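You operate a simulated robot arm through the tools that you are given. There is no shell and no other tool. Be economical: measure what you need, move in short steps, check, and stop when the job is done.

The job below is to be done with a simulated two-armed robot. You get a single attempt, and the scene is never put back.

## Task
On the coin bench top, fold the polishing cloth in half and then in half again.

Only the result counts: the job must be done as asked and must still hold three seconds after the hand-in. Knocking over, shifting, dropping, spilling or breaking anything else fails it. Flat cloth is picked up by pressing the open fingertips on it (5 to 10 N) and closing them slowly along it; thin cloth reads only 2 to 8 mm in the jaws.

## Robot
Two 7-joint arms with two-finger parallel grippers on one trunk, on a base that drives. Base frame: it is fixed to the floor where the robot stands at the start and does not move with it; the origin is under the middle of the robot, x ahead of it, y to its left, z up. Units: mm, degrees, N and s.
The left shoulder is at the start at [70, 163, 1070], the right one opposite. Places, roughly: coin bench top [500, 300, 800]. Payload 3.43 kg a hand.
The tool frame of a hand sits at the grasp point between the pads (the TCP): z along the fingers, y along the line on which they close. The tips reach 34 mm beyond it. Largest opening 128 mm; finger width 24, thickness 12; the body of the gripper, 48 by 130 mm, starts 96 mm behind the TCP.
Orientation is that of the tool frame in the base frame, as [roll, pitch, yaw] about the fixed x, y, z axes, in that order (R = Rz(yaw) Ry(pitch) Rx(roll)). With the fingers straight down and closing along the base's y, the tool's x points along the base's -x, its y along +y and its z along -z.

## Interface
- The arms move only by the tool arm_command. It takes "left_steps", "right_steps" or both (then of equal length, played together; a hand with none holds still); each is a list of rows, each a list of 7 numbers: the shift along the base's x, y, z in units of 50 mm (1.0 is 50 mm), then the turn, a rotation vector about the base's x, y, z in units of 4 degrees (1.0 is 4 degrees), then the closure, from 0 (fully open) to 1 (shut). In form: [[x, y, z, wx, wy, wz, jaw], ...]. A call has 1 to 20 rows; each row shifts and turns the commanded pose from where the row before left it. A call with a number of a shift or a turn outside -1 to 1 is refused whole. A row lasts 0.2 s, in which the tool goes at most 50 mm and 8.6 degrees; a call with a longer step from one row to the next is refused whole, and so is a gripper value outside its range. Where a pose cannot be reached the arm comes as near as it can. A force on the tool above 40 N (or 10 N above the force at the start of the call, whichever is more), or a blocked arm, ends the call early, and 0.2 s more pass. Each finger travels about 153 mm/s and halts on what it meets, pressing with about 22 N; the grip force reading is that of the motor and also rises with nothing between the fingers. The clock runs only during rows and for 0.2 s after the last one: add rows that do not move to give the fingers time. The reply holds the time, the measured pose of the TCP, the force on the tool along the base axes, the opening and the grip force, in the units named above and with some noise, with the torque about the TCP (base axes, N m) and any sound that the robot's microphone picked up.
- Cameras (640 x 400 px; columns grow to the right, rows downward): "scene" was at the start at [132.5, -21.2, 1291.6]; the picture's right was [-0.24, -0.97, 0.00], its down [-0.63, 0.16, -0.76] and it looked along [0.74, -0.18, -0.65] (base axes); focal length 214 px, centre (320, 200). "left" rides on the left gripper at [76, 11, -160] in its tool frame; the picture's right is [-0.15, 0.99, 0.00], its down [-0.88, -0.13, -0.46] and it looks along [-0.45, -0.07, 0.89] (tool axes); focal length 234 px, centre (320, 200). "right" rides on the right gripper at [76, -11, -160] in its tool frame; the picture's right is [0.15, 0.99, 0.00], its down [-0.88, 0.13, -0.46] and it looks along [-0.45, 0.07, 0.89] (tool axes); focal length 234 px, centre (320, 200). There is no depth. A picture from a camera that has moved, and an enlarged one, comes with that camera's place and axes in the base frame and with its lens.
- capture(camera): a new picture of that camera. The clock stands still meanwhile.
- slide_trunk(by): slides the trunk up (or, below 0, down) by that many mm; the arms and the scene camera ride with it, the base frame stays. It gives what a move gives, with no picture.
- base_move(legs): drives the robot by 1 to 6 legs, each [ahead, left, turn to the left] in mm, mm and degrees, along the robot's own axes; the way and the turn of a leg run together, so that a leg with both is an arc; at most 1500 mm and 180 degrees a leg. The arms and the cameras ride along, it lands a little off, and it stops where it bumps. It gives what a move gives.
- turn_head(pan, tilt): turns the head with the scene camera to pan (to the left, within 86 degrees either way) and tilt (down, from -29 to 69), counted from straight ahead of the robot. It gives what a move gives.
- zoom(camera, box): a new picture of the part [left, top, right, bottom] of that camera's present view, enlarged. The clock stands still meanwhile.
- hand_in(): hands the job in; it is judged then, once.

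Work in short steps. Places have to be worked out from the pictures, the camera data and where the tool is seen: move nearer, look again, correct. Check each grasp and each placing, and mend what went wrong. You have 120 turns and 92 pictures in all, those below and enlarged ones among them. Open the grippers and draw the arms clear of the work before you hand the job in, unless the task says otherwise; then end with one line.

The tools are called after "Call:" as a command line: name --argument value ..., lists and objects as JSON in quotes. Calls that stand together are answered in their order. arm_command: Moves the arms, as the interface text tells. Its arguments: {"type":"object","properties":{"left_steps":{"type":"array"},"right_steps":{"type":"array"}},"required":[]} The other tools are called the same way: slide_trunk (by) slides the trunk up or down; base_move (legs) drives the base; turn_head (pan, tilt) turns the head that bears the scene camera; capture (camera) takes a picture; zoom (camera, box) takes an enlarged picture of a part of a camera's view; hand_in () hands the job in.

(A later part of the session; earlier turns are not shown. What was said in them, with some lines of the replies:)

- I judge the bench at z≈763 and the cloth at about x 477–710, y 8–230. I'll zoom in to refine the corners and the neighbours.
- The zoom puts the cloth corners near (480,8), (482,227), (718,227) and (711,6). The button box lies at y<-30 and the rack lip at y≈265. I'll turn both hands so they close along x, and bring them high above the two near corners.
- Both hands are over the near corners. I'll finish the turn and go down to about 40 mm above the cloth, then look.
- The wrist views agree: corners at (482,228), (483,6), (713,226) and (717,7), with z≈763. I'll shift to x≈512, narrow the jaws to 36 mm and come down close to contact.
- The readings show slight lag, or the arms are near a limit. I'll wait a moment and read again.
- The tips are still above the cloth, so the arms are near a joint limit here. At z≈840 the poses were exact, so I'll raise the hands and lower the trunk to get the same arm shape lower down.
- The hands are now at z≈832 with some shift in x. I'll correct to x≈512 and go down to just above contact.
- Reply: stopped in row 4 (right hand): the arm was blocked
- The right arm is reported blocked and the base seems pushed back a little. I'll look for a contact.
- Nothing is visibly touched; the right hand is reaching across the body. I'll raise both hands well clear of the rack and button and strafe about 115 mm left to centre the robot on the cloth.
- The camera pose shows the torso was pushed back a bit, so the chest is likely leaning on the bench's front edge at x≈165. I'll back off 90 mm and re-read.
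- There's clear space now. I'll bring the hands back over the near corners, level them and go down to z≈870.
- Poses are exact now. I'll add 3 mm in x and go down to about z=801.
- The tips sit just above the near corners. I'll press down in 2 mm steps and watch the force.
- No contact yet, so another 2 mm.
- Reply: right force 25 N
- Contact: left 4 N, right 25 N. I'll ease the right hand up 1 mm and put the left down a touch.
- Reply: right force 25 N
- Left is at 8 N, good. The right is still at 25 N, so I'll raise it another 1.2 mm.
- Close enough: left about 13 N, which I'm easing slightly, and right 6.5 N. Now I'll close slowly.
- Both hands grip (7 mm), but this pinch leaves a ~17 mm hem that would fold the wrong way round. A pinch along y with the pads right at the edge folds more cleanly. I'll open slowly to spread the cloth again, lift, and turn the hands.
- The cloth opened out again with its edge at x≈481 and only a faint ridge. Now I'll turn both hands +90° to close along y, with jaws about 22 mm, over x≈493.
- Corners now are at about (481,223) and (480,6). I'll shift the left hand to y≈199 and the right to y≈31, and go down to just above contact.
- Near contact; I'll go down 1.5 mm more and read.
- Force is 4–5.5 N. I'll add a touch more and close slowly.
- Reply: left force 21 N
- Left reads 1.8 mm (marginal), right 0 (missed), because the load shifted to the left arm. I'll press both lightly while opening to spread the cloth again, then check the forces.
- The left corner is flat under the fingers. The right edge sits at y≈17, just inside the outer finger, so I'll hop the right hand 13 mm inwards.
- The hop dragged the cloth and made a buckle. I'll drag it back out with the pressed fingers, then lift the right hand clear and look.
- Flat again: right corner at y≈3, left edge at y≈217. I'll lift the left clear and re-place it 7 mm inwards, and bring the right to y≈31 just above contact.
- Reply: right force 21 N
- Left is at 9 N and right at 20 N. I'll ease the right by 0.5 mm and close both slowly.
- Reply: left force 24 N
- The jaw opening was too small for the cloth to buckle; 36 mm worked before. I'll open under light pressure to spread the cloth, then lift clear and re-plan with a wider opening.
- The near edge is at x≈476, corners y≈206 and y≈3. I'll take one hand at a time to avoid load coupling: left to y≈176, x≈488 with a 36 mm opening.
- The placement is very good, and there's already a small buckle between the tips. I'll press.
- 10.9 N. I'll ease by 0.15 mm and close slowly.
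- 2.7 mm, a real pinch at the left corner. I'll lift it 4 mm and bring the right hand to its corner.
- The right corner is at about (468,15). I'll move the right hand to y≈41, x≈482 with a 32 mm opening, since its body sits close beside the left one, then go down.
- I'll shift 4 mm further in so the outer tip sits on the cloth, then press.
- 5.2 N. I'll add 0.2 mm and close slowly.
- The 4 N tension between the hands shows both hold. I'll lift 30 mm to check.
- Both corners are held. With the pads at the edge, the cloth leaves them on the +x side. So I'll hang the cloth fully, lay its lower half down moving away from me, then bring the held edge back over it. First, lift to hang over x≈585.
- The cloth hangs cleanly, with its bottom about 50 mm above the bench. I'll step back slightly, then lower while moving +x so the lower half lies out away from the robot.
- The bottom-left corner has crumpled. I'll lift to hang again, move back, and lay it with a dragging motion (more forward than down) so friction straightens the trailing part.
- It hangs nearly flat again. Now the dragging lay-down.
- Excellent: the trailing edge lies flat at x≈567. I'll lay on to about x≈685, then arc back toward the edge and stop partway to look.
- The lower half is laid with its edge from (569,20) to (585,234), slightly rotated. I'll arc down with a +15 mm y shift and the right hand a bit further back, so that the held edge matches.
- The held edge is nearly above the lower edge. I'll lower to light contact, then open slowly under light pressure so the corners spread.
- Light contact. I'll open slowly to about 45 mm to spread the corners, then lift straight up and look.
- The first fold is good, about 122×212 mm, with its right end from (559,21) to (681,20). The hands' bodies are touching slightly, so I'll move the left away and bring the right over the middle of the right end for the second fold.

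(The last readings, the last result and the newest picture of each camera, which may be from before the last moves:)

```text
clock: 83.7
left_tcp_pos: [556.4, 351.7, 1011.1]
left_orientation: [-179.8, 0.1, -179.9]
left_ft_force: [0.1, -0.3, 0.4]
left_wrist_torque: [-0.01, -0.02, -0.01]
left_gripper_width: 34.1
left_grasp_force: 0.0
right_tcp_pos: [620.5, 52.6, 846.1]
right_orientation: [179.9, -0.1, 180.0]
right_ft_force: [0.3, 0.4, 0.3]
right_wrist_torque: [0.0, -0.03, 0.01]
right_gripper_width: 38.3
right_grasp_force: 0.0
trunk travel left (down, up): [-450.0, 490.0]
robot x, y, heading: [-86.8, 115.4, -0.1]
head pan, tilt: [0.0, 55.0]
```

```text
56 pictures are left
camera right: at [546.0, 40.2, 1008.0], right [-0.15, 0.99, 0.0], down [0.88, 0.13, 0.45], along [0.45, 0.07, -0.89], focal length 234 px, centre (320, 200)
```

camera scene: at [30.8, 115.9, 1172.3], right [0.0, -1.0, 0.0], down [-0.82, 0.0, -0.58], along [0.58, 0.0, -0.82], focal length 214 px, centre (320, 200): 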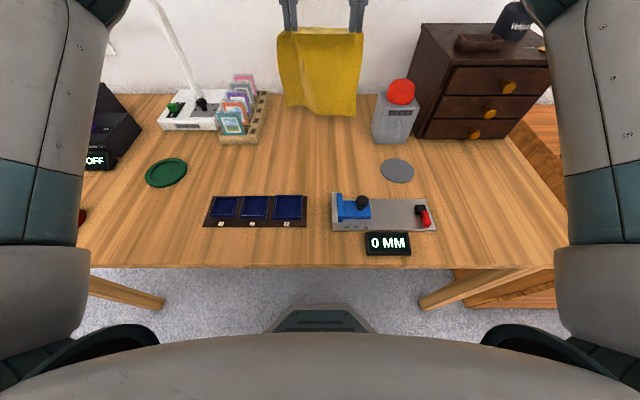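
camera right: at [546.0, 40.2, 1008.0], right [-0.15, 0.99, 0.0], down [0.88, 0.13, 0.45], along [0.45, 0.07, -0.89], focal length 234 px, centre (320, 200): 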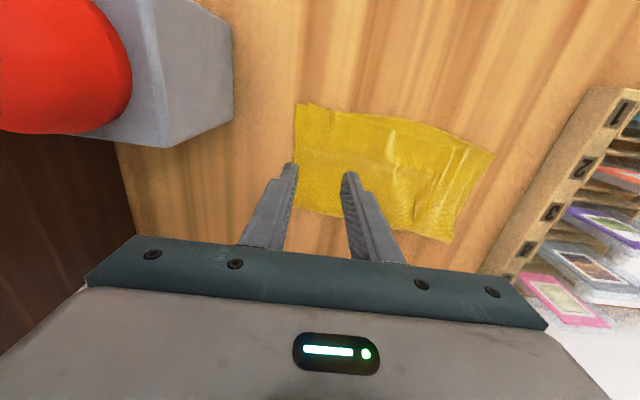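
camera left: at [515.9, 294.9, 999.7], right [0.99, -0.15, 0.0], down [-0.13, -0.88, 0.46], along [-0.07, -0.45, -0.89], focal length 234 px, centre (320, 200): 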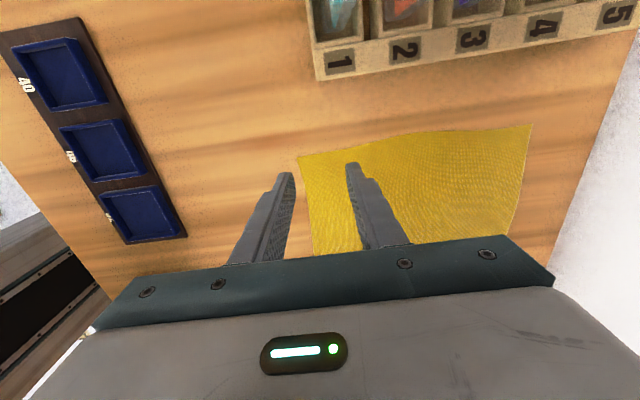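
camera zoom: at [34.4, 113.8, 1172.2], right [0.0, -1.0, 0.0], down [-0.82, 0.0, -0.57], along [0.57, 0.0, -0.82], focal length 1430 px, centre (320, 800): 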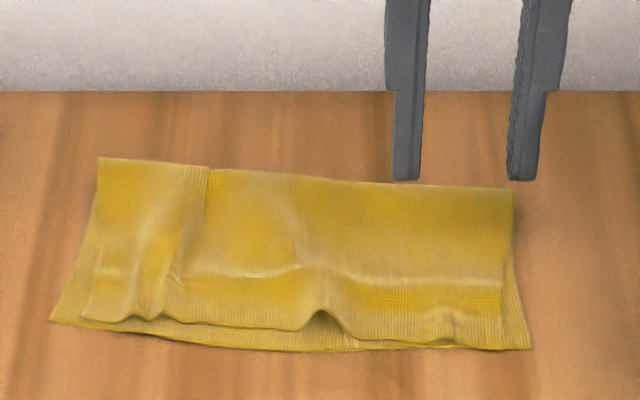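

The hand is placed well: outer finger at y≈22 with the layers' ends at y≈21–26. I'll shift 3 mm inwards and go down to near contact.

Call:
arm_command --right_steps '[[0, 0.06, -0.3, 0, 0, 0, 0.7], [0, 0, -0.4, 0, 0, 0, 0.7], [0, 0, -0.22, 0, 0, 0, 0.7], [0, 0, 0, 0, 0, 0, 0.7], [0, 0, -0.04, 0, 0, 0, 0.7], [0, 0, 0, 0, 0, 0, 0.7]]'

```text
clock: 85.1
left_tcp_pos: [555.8, 352.1, 1008.1]
left_orientation: [180.0, 0.0, -180.0]
left_ft_force: [0.0, 0.0, 0.3]
left_wrist_torque: [0.0, -0.01, -0.01]
left_gripper_width: 34.4
left_grasp_force: 0.1
right_tcp_pos: [619.4, 56.6, 796.8]
right_orientation: [179.9, -0.1, 180.0]
right_ft_force: [0.2, 0.2, -0.4]
right_wrist_torque: [0.0, 0.03, 0.02]
right_gripper_width: 38.6
right_grasp_force: 0.1
trunk travel left (down, up): [-450.0, 490.0]
robot x, y, heading: [-88.4, 118.7, -0.2]
head pan, tilt: [0.0, 55.0]
```

Call:
arm_command --right_steps '[[0, 0, -0.04, 0, 0, 0, 0.7], [0, 0, 0, 0, 0, 0, 0.7]]'

```text
clock: 85.7
left_tcp_pos: [554.6, 352.3, 1008.7]
left_orientation: [180.0, 0.0, 180.0]
left_ft_force: [0.2, 1.3, 0.1]
left_wrist_torque: [0.03, 0.0, 0.0]
left_gripper_width: 34.4
left_grasp_force: 0.0
right_tcp_pos: [619.3, 55.6, 796.0]
right_orientation: [-180.0, -0.2, -180.0]
right_ft_force: [-0.4, -0.8, 3.0]
right_wrist_torque: [-0.06, 0.03, 0.03]
right_gripper_width: 38.2
right_grasp_force: 0.1
trunk travel left (down, up): [-450.0, 490.0]
robot x, y, heading: [-87.3, 115.4, -0.4]
head pan, tilt: [0.0, 55.0]
```

Contact at 3 N. I'll press about 0.8 mm more (aiming for ~10 N) and close slowly.

Call:
arm_command --right_steps '[[0, 0, -0.016, 0, 0, 0, 0.7], [0, 0, 0, 0, 0, 0, 0.7], [0, 0, 0, 0, 0, 0, 0.72], [0, 0, 0, 0, 0, 0, 0.74], [0, 0, 0, 0, 0, 0, 0.76], [0, 0, 0, 0, 0, 0, 0.78], [0, 0, 0, 0, 0, 0, 0.8], [0, 0, 0, 0, 0, 0, 0.82], [0, 0, 0, 0, 0, 0, 0.84]]'

Call:
zoom --camera "scene" --box '[272, 80, 368, 140]'

```text
clock: 87.7
left_tcp_pos: [555.4, 352.1, 1010.3]
left_orientation: [180.0, 0.0, -179.9]
left_ft_force: [-0.2, -0.6, 0.4]
left_wrist_torque: [0.0, 0.02, 0.01]
left_gripper_width: 34.6
left_grasp_force: 0.0
right_tcp_pos: [619.9, 57.1, 795.3]
right_orientation: [179.9, 0.0, 179.9]
right_ft_force: [0.5, -0.3, 10.6]
right_wrist_torque: [-0.09, -0.07, 0.0]
right_gripper_width: 19.9
right_grasp_force: 0.1
trunk travel left (down, up): [-450.0, 490.0]
robot x, y, heading: [-87.5, 118.0, 0.1]
head pan, tilt: [0.0, 55.0]
```

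```text
6.67 times, centred on (320, 110) of scene
camera zoom: at [32.9, 115.3, 1171.9], right [0.0, -1.0, 0.0], down [-0.82, 0.0, -0.57], along [0.57, 0.0, -0.82], focal length 1430 px, centre (320, 800)
```

zoom: 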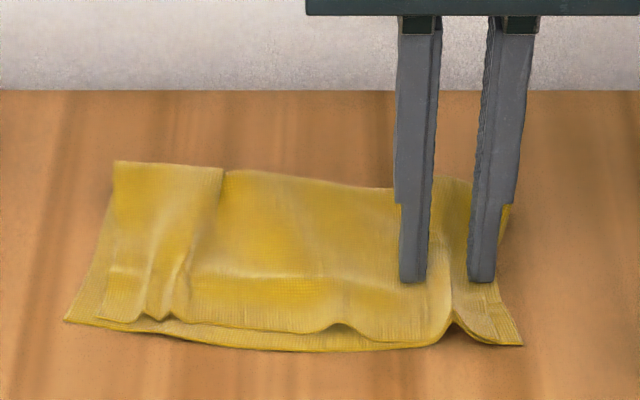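

Both layers are buckling together between the fingers. I'll keep closing to full grip.

Call:
arm_command --right_steps '[[0, 0, 0, 0, 0, 0, 0.86], [0, 0, 0, 0, 0, 0, 0.88], [0, 0, 0, 0, 0, 0, 0.9], [0, 0, 0, 0, 0, 0, 0.92], [0, 0, 0, 0, 0, 0, 0.94], [0, 0, 0, 0, 0, 0, 0.96], [0, 0, 0, 0, 0, 0, 0.98], [0, 0, 0, 0, 0, 0, 1], [0, 0, 0, 0, 0, 0, 1], [0, 0, 0, 0, 0, 0, 1]]'

Call:
zoom --camera "scene" --box '[272, 80, 368, 140]'

```text
clock: 89.9
left_tcp_pos: [555.1, 352.8, 1009.7]
left_orientation: [180.0, 0.0, -179.9]
left_ft_force: [0.4, 0.7, -0.6]
left_wrist_torque: [0.03, 0.0, -0.06]
left_gripper_width: 34.4
left_grasp_force: 0.0
right_tcp_pos: [619.6, 56.3, 796.0]
right_orientation: [-180.0, 0.0, 180.0]
right_ft_force: [0.1, -2.2, 11.9]
right_wrist_torque: [-0.11, -0.08, 0.01]
right_gripper_width: 2.4
right_grasp_force: 22.3
trunk travel left (down, up): [-450.0, 490.0]
robot x, y, heading: [-86.1, 117.5, -0.0]
head pan, tilt: [0.0, 55.0]
```

```text
6.67 times, centred on (320, 110) of scene
camera zoom: at [32.8, 115.0, 1171.9], right [0.0, -1.0, 0.0], down [-0.82, 0.0, -0.57], along [0.57, 0.0, -0.82], focal length 1430 px, centre (320, 800)
```

zoom: 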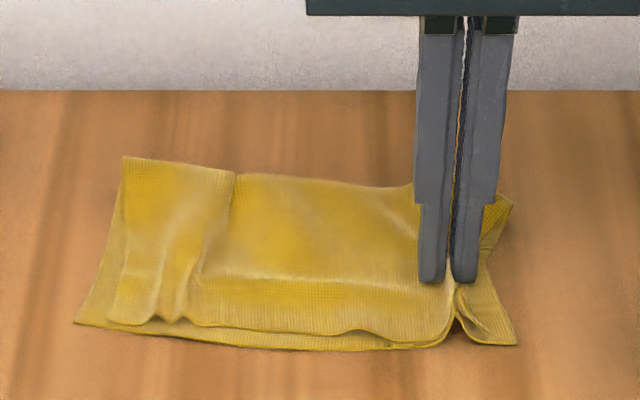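

Grip at 2.4 mm. I'll lift 40 mm to see whether both layers come.

Call:
arm_command --right_steps '[[0, 0, 0.15, 0, 0, 0, 1], [0, 0, 0.3, 0, 0, 0, 1], [0, 0, 0.4, 0, 0, 0, 1], [0, 0, 0, 0, 0, 0, 1]]'

Call:
zoom --camera "scene" --box '[272, 80, 368, 140]'

```text
clock: 90.9
left_tcp_pos: [556.6, 352.9, 1010.4]
left_orientation: [-180.0, 0.0, -180.0]
left_ft_force: [-0.7, -0.5, -0.2]
left_wrist_torque: [0.03, 0.02, -0.01]
left_gripper_width: 34.4
left_grasp_force: 0.2
right_tcp_pos: [620.2, 58.3, 837.8]
right_orientation: [-180.0, -0.1, -179.9]
right_ft_force: [0.1, -0.1, -0.2]
right_wrist_torque: [-0.02, 0.03, 0.0]
right_gripper_width: 2.3
right_grasp_force: 21.7
trunk travel left (down, up): [-450.0, 490.0]
robot x, y, heading: [-89.7, 115.5, -0.1]
head pan, tilt: [0.0, 55.0]
```

```text
6.67 times, centred on (320, 110) of scene
camera zoom: at [34.2, 114.9, 1171.7], right [0.0, -1.0, 0.0], down [-0.82, 0.0, -0.57], along [0.57, 0.0, -0.82], focal length 1430 px, centre (320, 800)
```

zoom: 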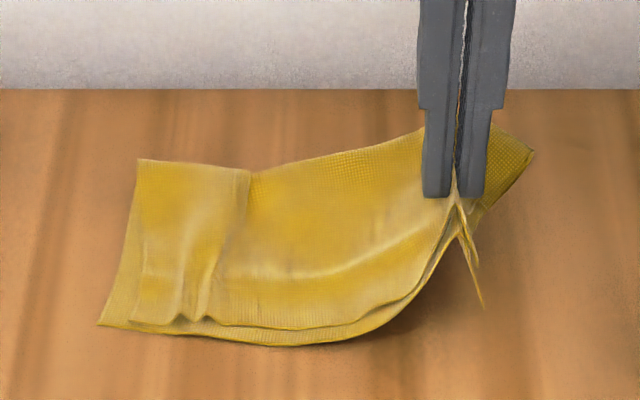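

Both layers lift together. I'll raise to hang the strip, then shift to y≈55.

Call:
arm_command --right_steps '[[0, 0.2, 0.4, 0, 0, 0, 1], [0, 0.2, 0.4, 0, 0, 0, 1], [0, 0.2, 0.4, 0, 0, 0, 1], [0, 0.2, 0.4, 0, 0, 0, 1], [0, 0.2, 0.4, 0, 0, 0, 1], [0, 0.2, 0.4, 0, 0, 0, 1], [0, 0, 0.4, 0, 0, 0, 1], [0, 0, 0.4, 0, 0, 0, 1], [0, 0, 0.4, 0, 0, 0, 1], [0, -0.2, 0.1, 0, 0, 0, 1], [0, -0.25, 0, 0, 0, 0, 1], [0, -0.25, 0, 0, 0, 0, 1], [0, -0.25, 0, 0, 0, 0, 1], [0, -0.25, 0, 0, 0, 0, 1], [0, 0, 0, 0, 0, 0, 1], [0, 0, 0, 0, 0, 0, 1], [0, 0, 0, 0, 0, 0, 1]]'

Call:
zoom --camera "scene" --box '[240, 30, 400, 130]'

```text
clock: 94.7
left_tcp_pos: [555.3, 359.1, 1011.1]
left_orientation: [179.9, -0.1, -179.4]
left_ft_force: [-0.2, -1.9, 1.3]
left_wrist_torque: [0.13, -0.07, 0.02]
left_gripper_width: 34.6
left_grasp_force: 0.1
right_tcp_pos: [621.4, 81.8, 986.9]
right_orientation: [-177.7, -2.8, -177.4]
right_ft_force: [-0.6, -0.4, -0.3]
right_wrist_torque: [0.08, -0.04, 0.02]
right_gripper_width: 2.4
right_grasp_force: 21.6
trunk travel left (down, up): [-450.0, 490.0]
robot x, y, heading: [-86.8, 115.1, 0.9]
head pan, tilt: [0.0, 55.0]
stopped in row 17 (right hand): the arm was blocked; the commanded pose is now the measured one
```

```text
4.00 times, centred on (320, 80) of scene
camera zoom: at [38.2, 114.8, 1174.3], right [0.01, -1.0, 0.0], down [-0.82, -0.01, -0.57], along [0.57, 0.01, -0.82], focal length 858 px, centre (320, 680)
```

zoom: 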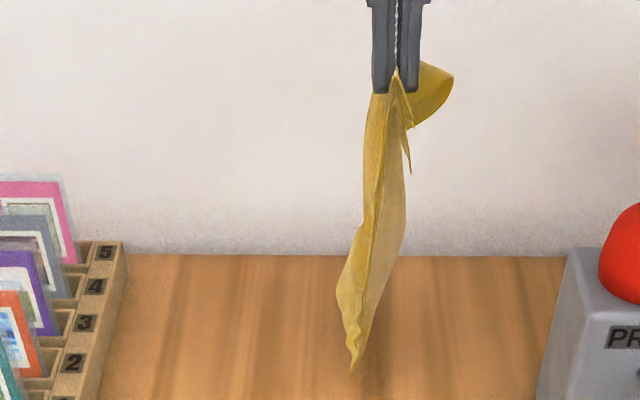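

The right arm is blocked by something. I'll look at the wide view before moving.

Call:
capture --camera "scene"

Call:
turn_head --pan -35 --tilt 25

Call:
capture --camera "scene"

```text
51 pictures are left
camera scene: at [38.2, 114.8, 1174.3], right [0.01, -1.0, 0.0], down [-0.82, -0.01, -0.57], along [0.57, 0.01, -0.82], focal length 214 px, centre (320, 200)
```

scene: 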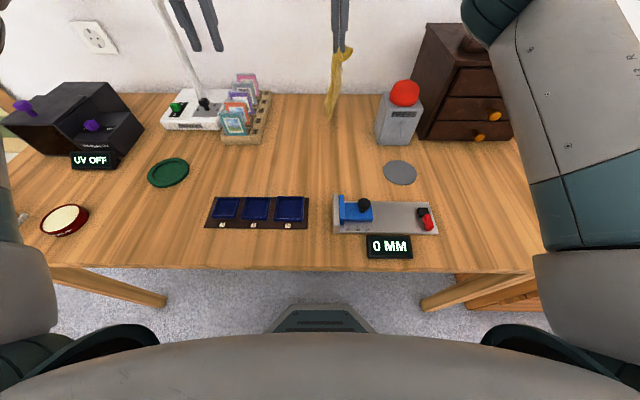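

```text
clock: 95.7
left_tcp_pos: [556.8, 363.8, 1006.0]
left_orientation: [-179.8, -0.2, -179.3]
left_ft_force: [-0.1, -0.4, -0.6]
left_wrist_torque: [0.01, 0.02, 0.01]
left_gripper_width: 34.5
left_grasp_force: 0.1
right_tcp_pos: [622.3, 82.0, 984.9]
right_orientation: [-178.1, -2.8, -177.7]
right_ft_force: [-0.1, 0.3, 0.0]
right_wrist_torque: [0.01, 0.01, 0.01]
right_gripper_width: 2.5
right_grasp_force: 22.3
trunk travel left (down, up): [-450.0, 490.0]
robot x, y, heading: [-89.5, 117.8, 0.7]
head pan, tilt: [-35.0, 25.0]
```

```text
50 pictures are left
camera scene: at [42.6, 66.5, 1215.2], right [-0.56, -0.83, 0.0], down [-0.35, 0.24, -0.91], along [0.75, -0.51, -0.42], focal length 214 px, centre (320, 200)
```

scene: 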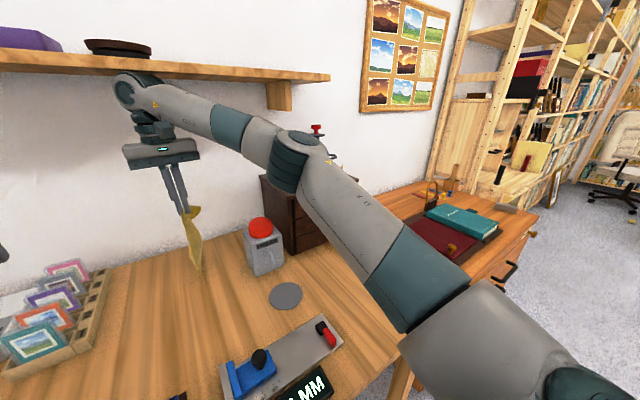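

The right wrist is up against the overhead shelf. I'll back off at once (towards the robot and down a little) and level the hand.

Call:
arm_command --right_steps '[[-0.4, 0, -0.2, 0, 0, 0, 1], [-0.5, 0, -0.1, 0.2, -0.2, -0.2, 1], [-0.4, -0.1, 0, 0.2, -0.3, -0.3, 1], [0, 0, 0, 0.07, -0.2, -0.07, 1], [0, 0, 0, 0, 0, 0, 1], [0, 0, 0, 0, 0, 0, 1]]'

Call:
capture --camera "scene"

```text
clock: 97.1
left_tcp_pos: [553.5, 360.1, 1008.1]
left_orientation: [179.9, 0.0, -179.2]
left_ft_force: [0.5, 0.2, 0.9]
left_wrist_torque: [0.04, 0.01, -0.02]
left_gripper_width: 34.8
left_grasp_force: 0.0
right_tcp_pos: [554.5, 73.3, 978.2]
right_orientation: [179.8, 0.7, 179.9]
right_ft_force: [-0.4, -0.4, -0.2]
right_wrist_torque: [-0.02, 0.03, -0.01]
right_gripper_width: 2.4
right_grasp_force: 22.1
trunk travel left (down, up): [-450.0, 490.0]
robot x, y, heading: [-88.7, 116.2, 0.8]
head pan, tilt: [-35.0, 25.0]
```

```text
49 pictures are left
camera scene: at [38.4, 63.6, 1215.8], right [-0.56, -0.83, 0.0], down [-0.35, 0.24, -0.91], along [0.75, -0.51, -0.42], focal length 214 px, centre (320, 200)
```

scene: 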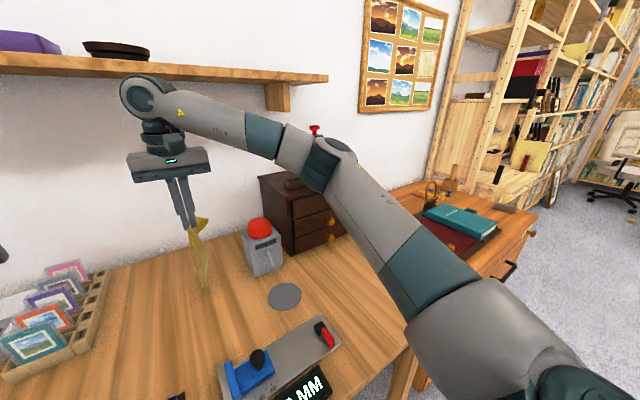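

The shelf items look unmoved and the strip hangs freely at x≈554, just touching the bench. Now the dragging lay-down toward +y.

Call:
turn_head --pan 0 --tilt 55

Call:
arm_command --right_steps '[[0, -0.2, -0.05, 0, 0, 0, 1], [0, 0.2, -0.15, 0, 0, 0, 1], [0, 0.25, -0.15, 0, 0, 0, 1], [0, 0.3, -0.15, 0, 0, 0, 1], [0, 0.3, -0.15, 0, 0, 0, 1], [0, 0.3, -0.1, 0, 0, 0, 1], [0, 0.3, -0.1, 0, 0, 0, 1], [0, 0, 0, 0, 0, 0, 1], [0, 0, 0, 0, 0, 0, 1]]'

Call:
zoom --camera "scene" --box '[240, 50, 400, 150]'

```text
clock: 98.1
left_tcp_pos: [554.0, 359.8, 1009.1]
left_orientation: [180.0, 0.0, -179.3]
left_ft_force: [-0.1, 0.1, -0.3]
left_wrist_torque: [0.03, -0.01, 0.01]
left_gripper_width: 34.6
left_grasp_force: 0.1
right_tcp_pos: [554.2, 73.1, 978.7]
right_orientation: [179.8, 0.7, -179.9]
right_ft_force: [-0.8, 0.1, -0.4]
right_wrist_torque: [-0.04, 0.02, 0.0]
right_gripper_width: 2.5
right_grasp_force: 21.8
trunk travel left (down, up): [-450.0, 490.0]
robot x, y, heading: [-90.9, 113.5, 0.9]
head pan, tilt: [0.0, 55.0]
```

```text
clock: 100.1
left_tcp_pos: [553.3, 360.0, 1009.6]
left_orientation: [-179.9, 0.0, -179.3]
left_ft_force: [1.1, -0.8, -0.1]
left_wrist_torque: [0.02, -0.01, 0.01]
left_gripper_width: 34.6
left_grasp_force: 0.1
right_tcp_pos: [554.7, 146.9, 936.7]
right_orientation: [179.8, 0.7, 179.9]
right_ft_force: [-0.1, -1.0, -0.2]
right_wrist_torque: [-0.05, -0.01, -0.01]
right_gripper_width: 2.5
right_grasp_force: 21.9
trunk travel left (down, up): [-450.0, 490.0]
robot x, y, heading: [-89.6, 115.5, 0.8]
head pan, tilt: [0.0, 55.0]
```

```text
4.00 times, centred on (320, 100) of scene
camera zoom: at [34.6, 116.5, 1171.7], right [0.01, -1.0, 0.0], down [-0.82, -0.01, -0.57], along [0.57, 0.01, -0.82], focal length 858 px, centre (320, 600)
```

zoom: 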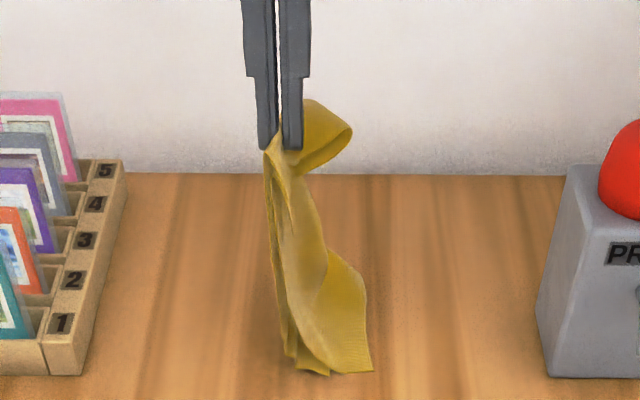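

The free end is starting to trail. I'll keep dragging +y with a slow descent.

Call:
arm_command --right_steps '[[0, 0.3, -0.1, 0, 0, 0, 1], [0, 0.3, -0.15, 0, 0, 0, 1], [0, 0.3, -0.2, 0, 0, 0, 1], [0, 0.2, -0.2, 0, 0, 0, 1], [0, 0, 0, 0, 0, 0, 1]]'

Call:
zoom --camera "scene" --box '[240, 50, 400, 150]'

Call:
capture --camera "left"

```text
clock: 101.3
left_tcp_pos: [553.8, 360.2, 1008.7]
left_orientation: [179.9, 0.0, -179.3]
left_ft_force: [-0.8, -0.4, 0.9]
left_wrist_torque: [0.02, -0.01, 0.04]
left_gripper_width: 34.5
left_grasp_force: 0.1
right_tcp_pos: [553.1, 200.9, 904.9]
right_orientation: [179.8, 0.7, 179.9]
right_ft_force: [-0.6, 0.0, -0.3]
right_wrist_torque: [0.02, -0.02, 0.01]
right_gripper_width: 2.4
right_grasp_force: 22.2
trunk travel left (down, up): [-450.0, 490.0]
robot x, y, heading: [-85.9, 116.9, 0.6]
head pan, tilt: [0.0, 55.0]
```

```text
4.00 times, centred on (320, 100) of scene
camera zoom: at [34.4, 116.2, 1171.8], right [0.01, -1.0, 0.0], down [-0.82, -0.01, -0.57], along [0.57, 0.01, -0.82], focal length 858 px, centre (320, 600)
```

zoom: 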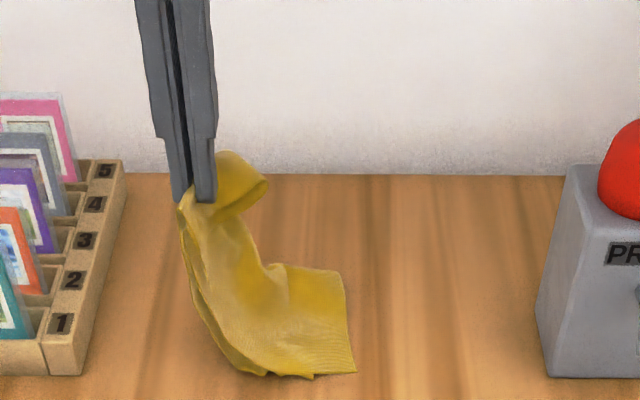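

```text
46 pictures are left
camera left: at [477.8, 371.0, 1168.3], right [0.13, 0.99, 0.0], down [0.88, -0.12, 0.46], along [0.45, -0.06, -0.89], focal length 234 px, centre (320, 200)
```

left: 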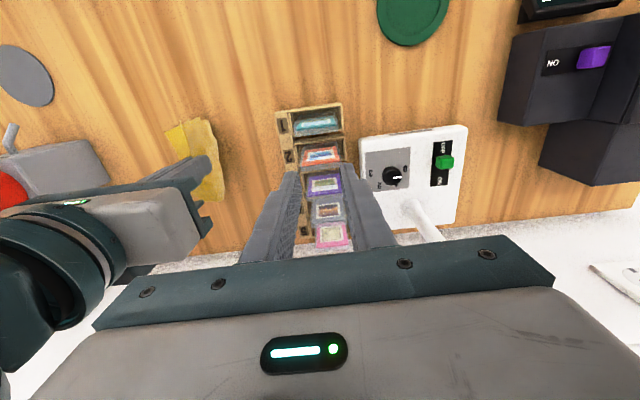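

The free end lies straight at y≈93 (x 515–634). I'll lower a bit more, then arc back toward −y so that the held end comes over it, stopping above contact.

Call:
arm_command --right_steps '[[0, 0.1, -0.25, 0, 0, 0, 1], [0, 0.1, -0.25, 0, 0, 0, 1], [0, 0, 0, 0, 0, 0, 1], [0, -0.24, -0.12, 0, 0, 0, 1], [0, -0.38, -0.08, 0, 0, 0, 1], [0, -0.38, -0.16, 0, 0, 0, 1], [0, -0.3, -0.24, 0, 0, 0, 1], [0, -0.24, -0.25, 0, 0, 0, 1], [0, 0, 0, 0, 0, 0, 1]]'

Call:
zoom --camera "scene" --box '[256, 70, 384, 150]'

```text
clock: 103.3
left_tcp_pos: [552.6, 360.4, 1008.6]
left_orientation: [179.9, 0.0, -179.3]
left_ft_force: [0.1, -0.5, -0.2]
left_wrist_torque: [0.0, 0.0, -0.01]
left_gripper_width: 34.4
left_grasp_force: 0.1
right_tcp_pos: [552.2, 134.9, 835.7]
right_orientation: [179.9, 0.7, -180.0]
right_ft_force: [-0.7, 0.4, 0.3]
right_wrist_torque: [0.0, 0.02, 0.02]
right_gripper_width: 2.5
right_grasp_force: 22.2
trunk travel left (down, up): [-450.0, 490.0]
robot x, y, heading: [-91.6, 115.9, 0.5]
head pan, tilt: [0.0, 55.0]
```

```text
5.00 times, centred on (320, 110) of scene
camera zoom: at [34.4, 116.6, 1171.8], right [0.01, -1.0, 0.0], down [-0.82, -0.01, -0.57], along [0.57, 0.01, -0.82], focal length 1072 px, centre (320, 650)
```

zoom: 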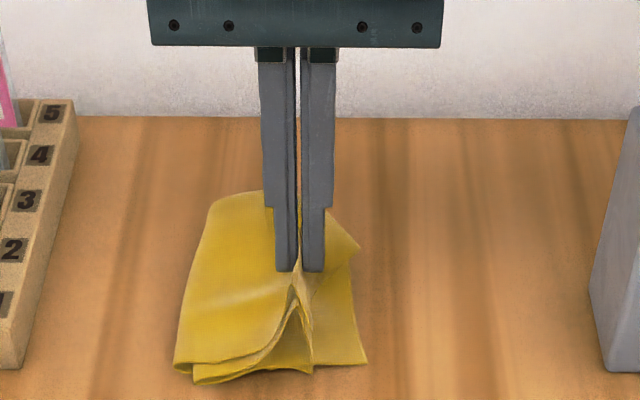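

The fold is forming well. I'll lower to contact, finishing at y≈125.

Call:
arm_command --right_steps '[[0, -0.1, -0.25, 0, 0, 0, 1], [0, -0.1, -0.25, 0, 0, 0, 1], [0, 0, -0.15, 0, 0, 0, 1], [0, 0, -0.06, 0, 0, 0, 1], [0, 0, 0, 0, 0, 0, 1]]'

Call:
zoom --camera "scene" --box '[256, 70, 384, 150]'

```text
clock: 104.5
left_tcp_pos: [553.8, 359.8, 1009.9]
left_orientation: [179.9, 0.0, -179.4]
left_ft_force: [0.3, -0.3, -0.8]
left_wrist_torque: [-0.04, -0.01, 0.06]
left_gripper_width: 34.7
left_grasp_force: 0.0
right_tcp_pos: [554.3, 124.4, 799.6]
right_orientation: [179.8, 0.8, 180.0]
right_ft_force: [0.2, 0.1, -0.3]
right_wrist_torque: [0.0, 0.01, 0.0]
right_gripper_width: 2.6
right_grasp_force: 21.6
trunk travel left (down, up): [-450.0, 490.0]
robot x, y, heading: [-87.8, 116.0, 0.8]
head pan, tilt: [0.0, 55.0]
```

```text
5.00 times, centred on (320, 110) of scene
camera zoom: at [34.5, 116.3, 1171.7], right [0.01, -1.0, 0.0], down [-0.82, -0.01, -0.57], along [0.57, 0.01, -0.82], focal length 1072 px, centre (320, 650)
```

zoom: 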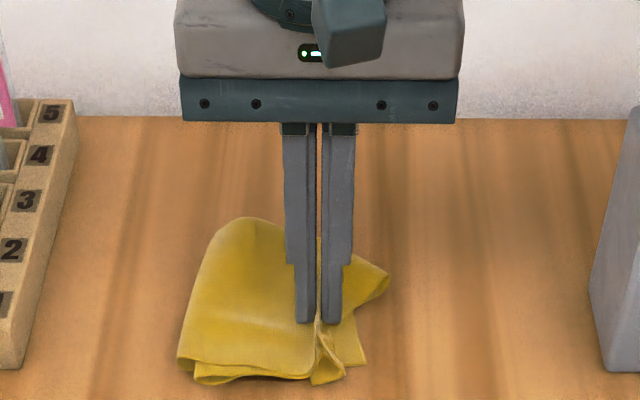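

I'll go down 2 mm more for light contact and open slowly to spread the ridge, then lift a bit and look.

Call:
arm_command --right_steps '[[0, 0, -0.05, 0, 0, 0, 1], [0, 0, -0.01, 0, 0, 0, 0.97], [0, 0, 0, 0, 0, 0, 0.94], [0, 0, 0, 0, 0, 0, 0.91], [0, 0, 0, 0, 0, 0, 0.88], [0, 0, 0, 0, 0, 0, 0.85], [0, 0, 0, 0, 0, 0, 0.82], [0, 0, 0, 0, 0, 0, 0.79], [0, 0, 0, 0, 0, 0, 0.76], [0, 0, 0, 0, 0, 0, 0.73], [0, 0, 0.1, 0, 0, 0, 0.73], [0, 0, 0.4, 0, 0, 0, 0.73], [0, 0, 0.8, 0, 0, 0, 0.73], [0, 0, 0.8, 0, 0, 0, 0.73], [0, 0, 0, 0, 0, 0, 0.73]]'

Call:
zoom --camera "scene" --box '[256, 70, 384, 150]'

```text
clock: 107.7
left_tcp_pos: [554.0, 359.9, 1007.5]
left_orientation: [-180.0, 0.0, -179.3]
left_ft_force: [0.0, 1.0, 0.6]
left_wrist_torque: [0.01, -0.01, -0.01]
left_gripper_width: 34.8
left_grasp_force: 0.0
right_tcp_pos: [554.9, 124.8, 901.7]
right_orientation: [179.8, 0.7, 179.9]
right_ft_force: [0.2, 0.9, -0.8]
right_wrist_torque: [0.01, 0.04, 0.0]
right_gripper_width: 34.7
right_grasp_force: 0.1
trunk travel left (down, up): [-450.0, 490.0]
robot x, y, heading: [-88.4, 115.3, 0.9]
head pan, tilt: [0.0, 55.0]
```

```text
5.00 times, centred on (320, 110) of scene
camera zoom: at [35.0, 116.3, 1171.7], right [0.01, -1.0, 0.0], down [-0.82, -0.01, -0.57], along [0.57, 0.01, -0.82], focal length 1072 px, centre (320, 650)
```

zoom: 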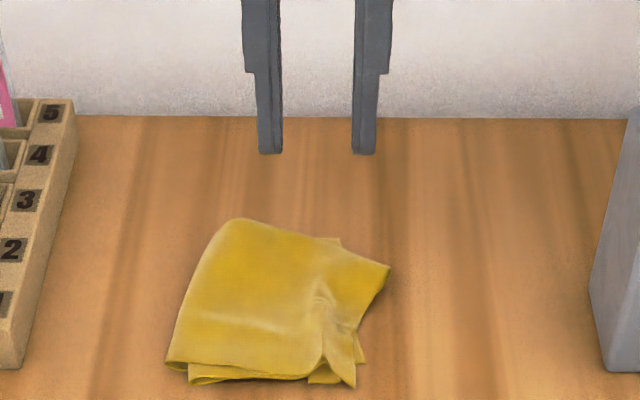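

The result is a neat quarter: about 13,500 mm² against roughly 50,000 originally. I'll pull the right hand back and look more closely for loft or loose flaps.

Call:
arm_command --right_steps '[[-0.6, -0.2, 0.6, 0, 0, 0, 0.73], [-0.8, -0.4, 0.4, 0, 0, 0, 0.73], [-0.8, -0.6, 0, 0, 0, 0, 0.73], [0, 0, 0, 0, 0, 0, 0.73], [0, 0, 0, 0, 0, 0, 0.73]]'

Call:
zoom --camera "scene" --box '[280, 95, 360, 145]'

Call:
capture --camera "right"

```text
clock: 108.9
left_tcp_pos: [553.5, 360.6, 1009.8]
left_orientation: [180.0, 0.0, -179.5]
left_ft_force: [-0.2, 0.6, 0.1]
left_wrist_torque: [-0.01, 0.02, 0.02]
left_gripper_width: 34.4
left_grasp_force: 0.2
right_tcp_pos: [446.0, 65.7, 955.0]
right_orientation: [179.8, 0.7, 179.9]
right_ft_force: [-0.1, 0.2, 0.2]
right_wrist_torque: [0.04, 0.03, 0.01]
right_gripper_width: 34.3
right_grasp_force: 0.1
trunk travel left (down, up): [-450.0, 490.0]
robot x, y, heading: [-85.6, 115.9, 0.7]
head pan, tilt: [0.0, 55.0]
```

```text
8.00 times, centred on (320, 120) of scene
camera zoom: at [34.3, 115.8, 1171.8], right [0.01, -1.0, 0.0], down [-0.82, -0.01, -0.57], along [0.57, 0.01, -0.82], focal length 1716 px, centre (320, 840)
```

zoom: 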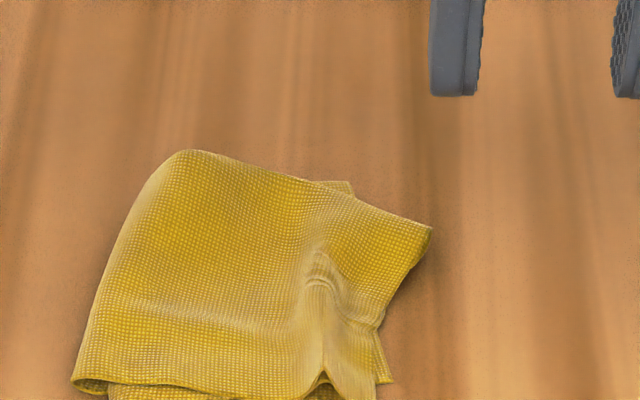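

```text
41 pictures are left
camera right: at [367.9, 51.8, 1115.0], right [-0.15, 0.99, 0.0], down [0.87, 0.13, 0.47], along [0.46, 0.07, -0.88], focal length 234 px, centre (320, 200)
```

right: 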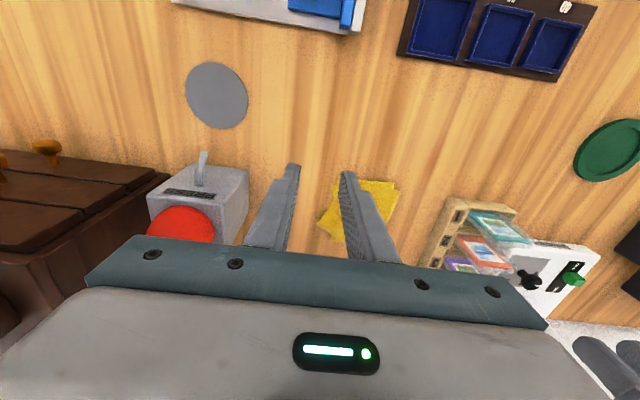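

The ridge and crease have a little loft. I'll press lightly with open fingers (about 70 mm apart) straight down over the ridge and crease to settle it.

Call:
arm_command --right_steps '[[0.8, 0.5, 0, 0, 0, 0, 0.45], [0.8, 0.6, 0, 0, 0, 0, 0.45], [0.7, 0.55, -0.3, 0, 0, 0, 0.45], [0, 0, -0.8, 0, 0, 0, 0.45], [0, 0, -0.8, 0, 0, 0, 0.45], [0, 0, -0.6, 0, 0, 0, 0.45], [0, 0, -0.3, 0, 0, 0, 0.45], [0, 0, -0.2, 0, 0, 0, 0.45], [0, 0, -0.1, 0, 0, 0, 0.45], [0, 0, -0.06, 0, 0, 0, 0.45], [0, 0, 0, 0, 0, 0, 0.45]]'

```text
clock: 111.3
left_tcp_pos: [553.8, 360.0, 1008.7]
left_orientation: [-180.0, 0.1, -179.3]
left_ft_force: [-0.4, -0.6, 0.0]
left_wrist_torque: [0.01, 0.01, 0.0]
left_gripper_width: 34.7
left_grasp_force: 0.1
right_tcp_pos: [559.9, 147.4, 796.2]
right_orientation: [179.8, 0.8, 180.0]
right_ft_force: [1.2, -0.4, 8.6]
right_wrist_torque: [-0.17, -0.02, 0.02]
right_gripper_width: 70.6
right_grasp_force: 0.0
trunk travel left (down, up): [-450.0, 490.0]
robot x, y, heading: [-87.0, 117.1, 0.8]
head pan, tilt: [0.0, 55.0]
```

8.6 N, good. I'll lift straight up and press once more slightly further out (x+35), then retreat.

Call:
arm_command --right_steps '[[0, 0, 0, 0, 0, 0, 0.45], [0, 0, 0.4, 0, 0, 0, 0.45], [0, 0, 0.4, 0, 0, 0, 0.45], [0.7, -0.4, 0, 0, 0, 0, 0.45], [0, 0, -0.4, 0, 0, 0, 0.45], [0, 0, -0.3, 0, 0, 0, 0.45], [0, 0, -0.08, 0, 0, 0, 0.45], [0, 0, 0, 0, 0, 0, 0.45], [0, 0, 0.3, 0, 0, 0, 0.45], [0, 0, 0.8, 0, 0, 0, 0.45], [0, 0, 0.8, 0, 0, 0, 0.45], [-0.8, -0.2, 0.8, 0, 0, 0, 0.45], [-0.9, -0.4, 0.2, 0, 0, 0, 0.45], [-0.9, -0.6, 0, 0, 0, 0, 0.45], [0, -0.6, 0, 0, 0, 0, 0.45], [0, 0, 0, 0, 0, 0, 0.45]]'

Call:
zoom --camera "scene" --box '[272, 85, 368, 145]'

Call:
capture --camera "scene"

```text
refused: row 12 steps farther than a row can; nothing moved
```

```text
6.67 times, centred on (320, 115) of scene
camera zoom: at [33.9, 116.3, 1171.9], right [0.01, -1.0, 0.0], down [-0.82, -0.01, -0.57], along [0.57, 0.01, -0.82], focal length 1430 px, centre (320, 767)
```

zoom: 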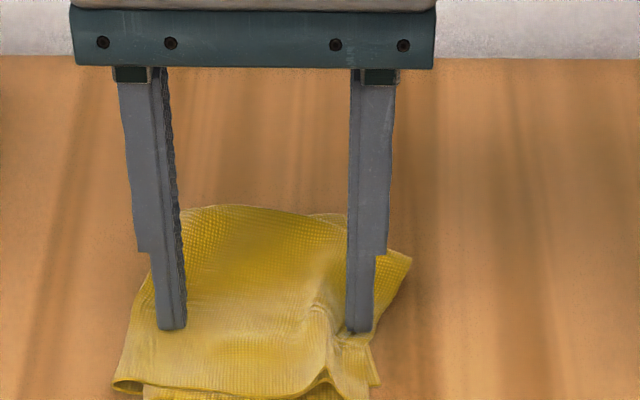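

```text
39 pictures are left
camera scene: at [33.9, 116.3, 1171.9], right [0.01, -1.0, 0.0], down [-0.82, -0.01, -0.57], along [0.57, 0.01, -0.82], focal length 214 px, centre (320, 200)
```

scene: 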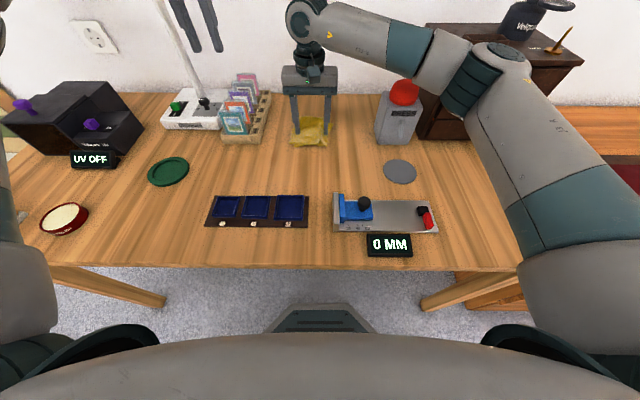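

One row was too long. The cloth is flattened well enough, so I'll lift straight up and retreat in shorter steps.

Call:
arm_command --right_steps '[[0, 0, 0.2, 0, 0, 0, 0.45], [0, 0, 0.6, 0, 0, 0, 0.45], [0, 0, 0.8, 0, 0, 0, 0.45], [0, 0, 0.8, 0, 0, 0, 0.45], [-0.5, -0.2, 0.4, 0, 0, 0, 0.45], [-0.7, -0.3, 0.2, 0, 0, 0, 0.45], [-0.7, -0.4, 0, 0, 0, 0, 0.45], [0, -0.5, 0, 0, 0, 0, 0.45], [0, -0.5, 0, 0, 0, 0, 0.45], [0, 0, 0, 0, 0, 0, 0.45]]'

Call:
zoom --camera "scene" --box '[272, 85, 368, 145]'

Call:
capture --camera "scene"

```text
clock: 113.5
left_tcp_pos: [554.3, 361.3, 1009.3]
left_orientation: [-179.9, -0.1, -179.3]
left_ft_force: [0.2, 0.1, 0.0]
left_wrist_torque: [-0.03, -0.04, -0.01]
left_gripper_width: 34.7
left_grasp_force: 0.0
right_tcp_pos: [466.1, 52.3, 944.5]
right_orientation: [179.9, 0.7, -180.0]
right_ft_force: [0.5, 0.2, -0.1]
right_wrist_torque: [-0.03, 0.02, 0.01]
right_gripper_width: 70.2
right_grasp_force: 0.1
trunk travel left (down, up): [-450.0, 490.0]
robot x, y, heading: [-87.1, 113.6, 0.8]
head pan, tilt: [0.0, 55.0]
```

```text
6.67 times, centred on (320, 115) of scene
camera zoom: at [34.6, 116.8, 1171.7], right [0.01, -1.0, 0.0], down [-0.82, -0.01, -0.57], along [0.57, 0.01, -0.82], focal length 1430 px, centre (320, 767)
```

zoom: 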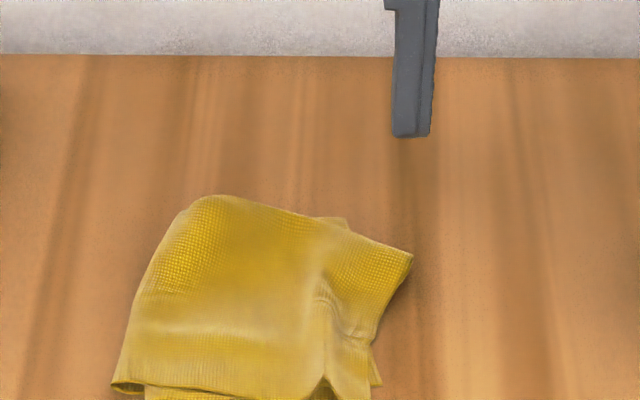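

```text
37 pictures are left
camera scene: at [34.6, 116.8, 1171.7], right [0.01, -1.0, 0.0], down [-0.82, -0.01, -0.57], along [0.57, 0.01, -0.82], focal length 214 px, centre (320, 200)
```

scene: 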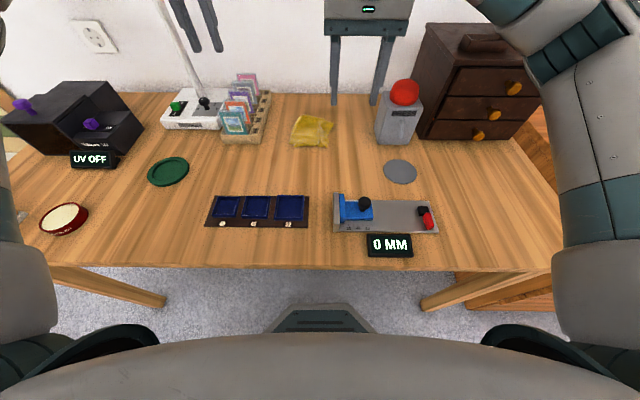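

The cloth is folded to a quarter, four layers, and everything else stands where it was. I'll open both grippers fully, raise the right hand a bit, and hand in.

Call:
arm_command --left_steps '[[0, 0, 0, 0, 0, 0, 0.2], [0, 0, 0, 0, 0, 0, 0], [0, 0, 0, 0, 0, 0, 0], [0, 0, 0, 0, 0, 0, 0]]' --right_steps '[[-0.4, 0, 0.4, 0, 0, 0, 0.2], [-0.4, 0, 0.2, 0, 0, 0, 0], [0, 0, 0, 0, 0, 0, 0], [0, 0, 0, 0, 0, 0, 0]]'

Call:
hand_in

```text
clock: 114.5
left_tcp_pos: [553.2, 359.6, 1008.4]
left_orientation: [-180.0, 0.0, -179.3]
left_ft_force: [0.6, -0.1, 1.3]
left_wrist_torque: [0.02, 0.0, 0.03]
left_gripper_width: 128.1
left_grasp_force: 0.1
right_tcp_pos: [425.2, 52.0, 975.1]
right_orientation: [179.8, 0.7, -180.0]
right_ft_force: [-0.4, 0.6, 0.0]
right_wrist_torque: [0.02, 0.0, -0.02]
right_gripper_width: 128.2
right_grasp_force: 0.1
trunk travel left (down, up): [-450.0, 490.0]
robot x, y, heading: [-88.4, 114.9, 0.8]
head pan, tilt: [0.0, 55.0]
```

```text
The job is handed in.
```

The polishing cloth is folded in half and in half again on the coin bench top, slightly skewed and with a small leftover ridge, and the job is handed in; the right wrist touched the overhead shelf once, but nothing there or on the bench looked moved.
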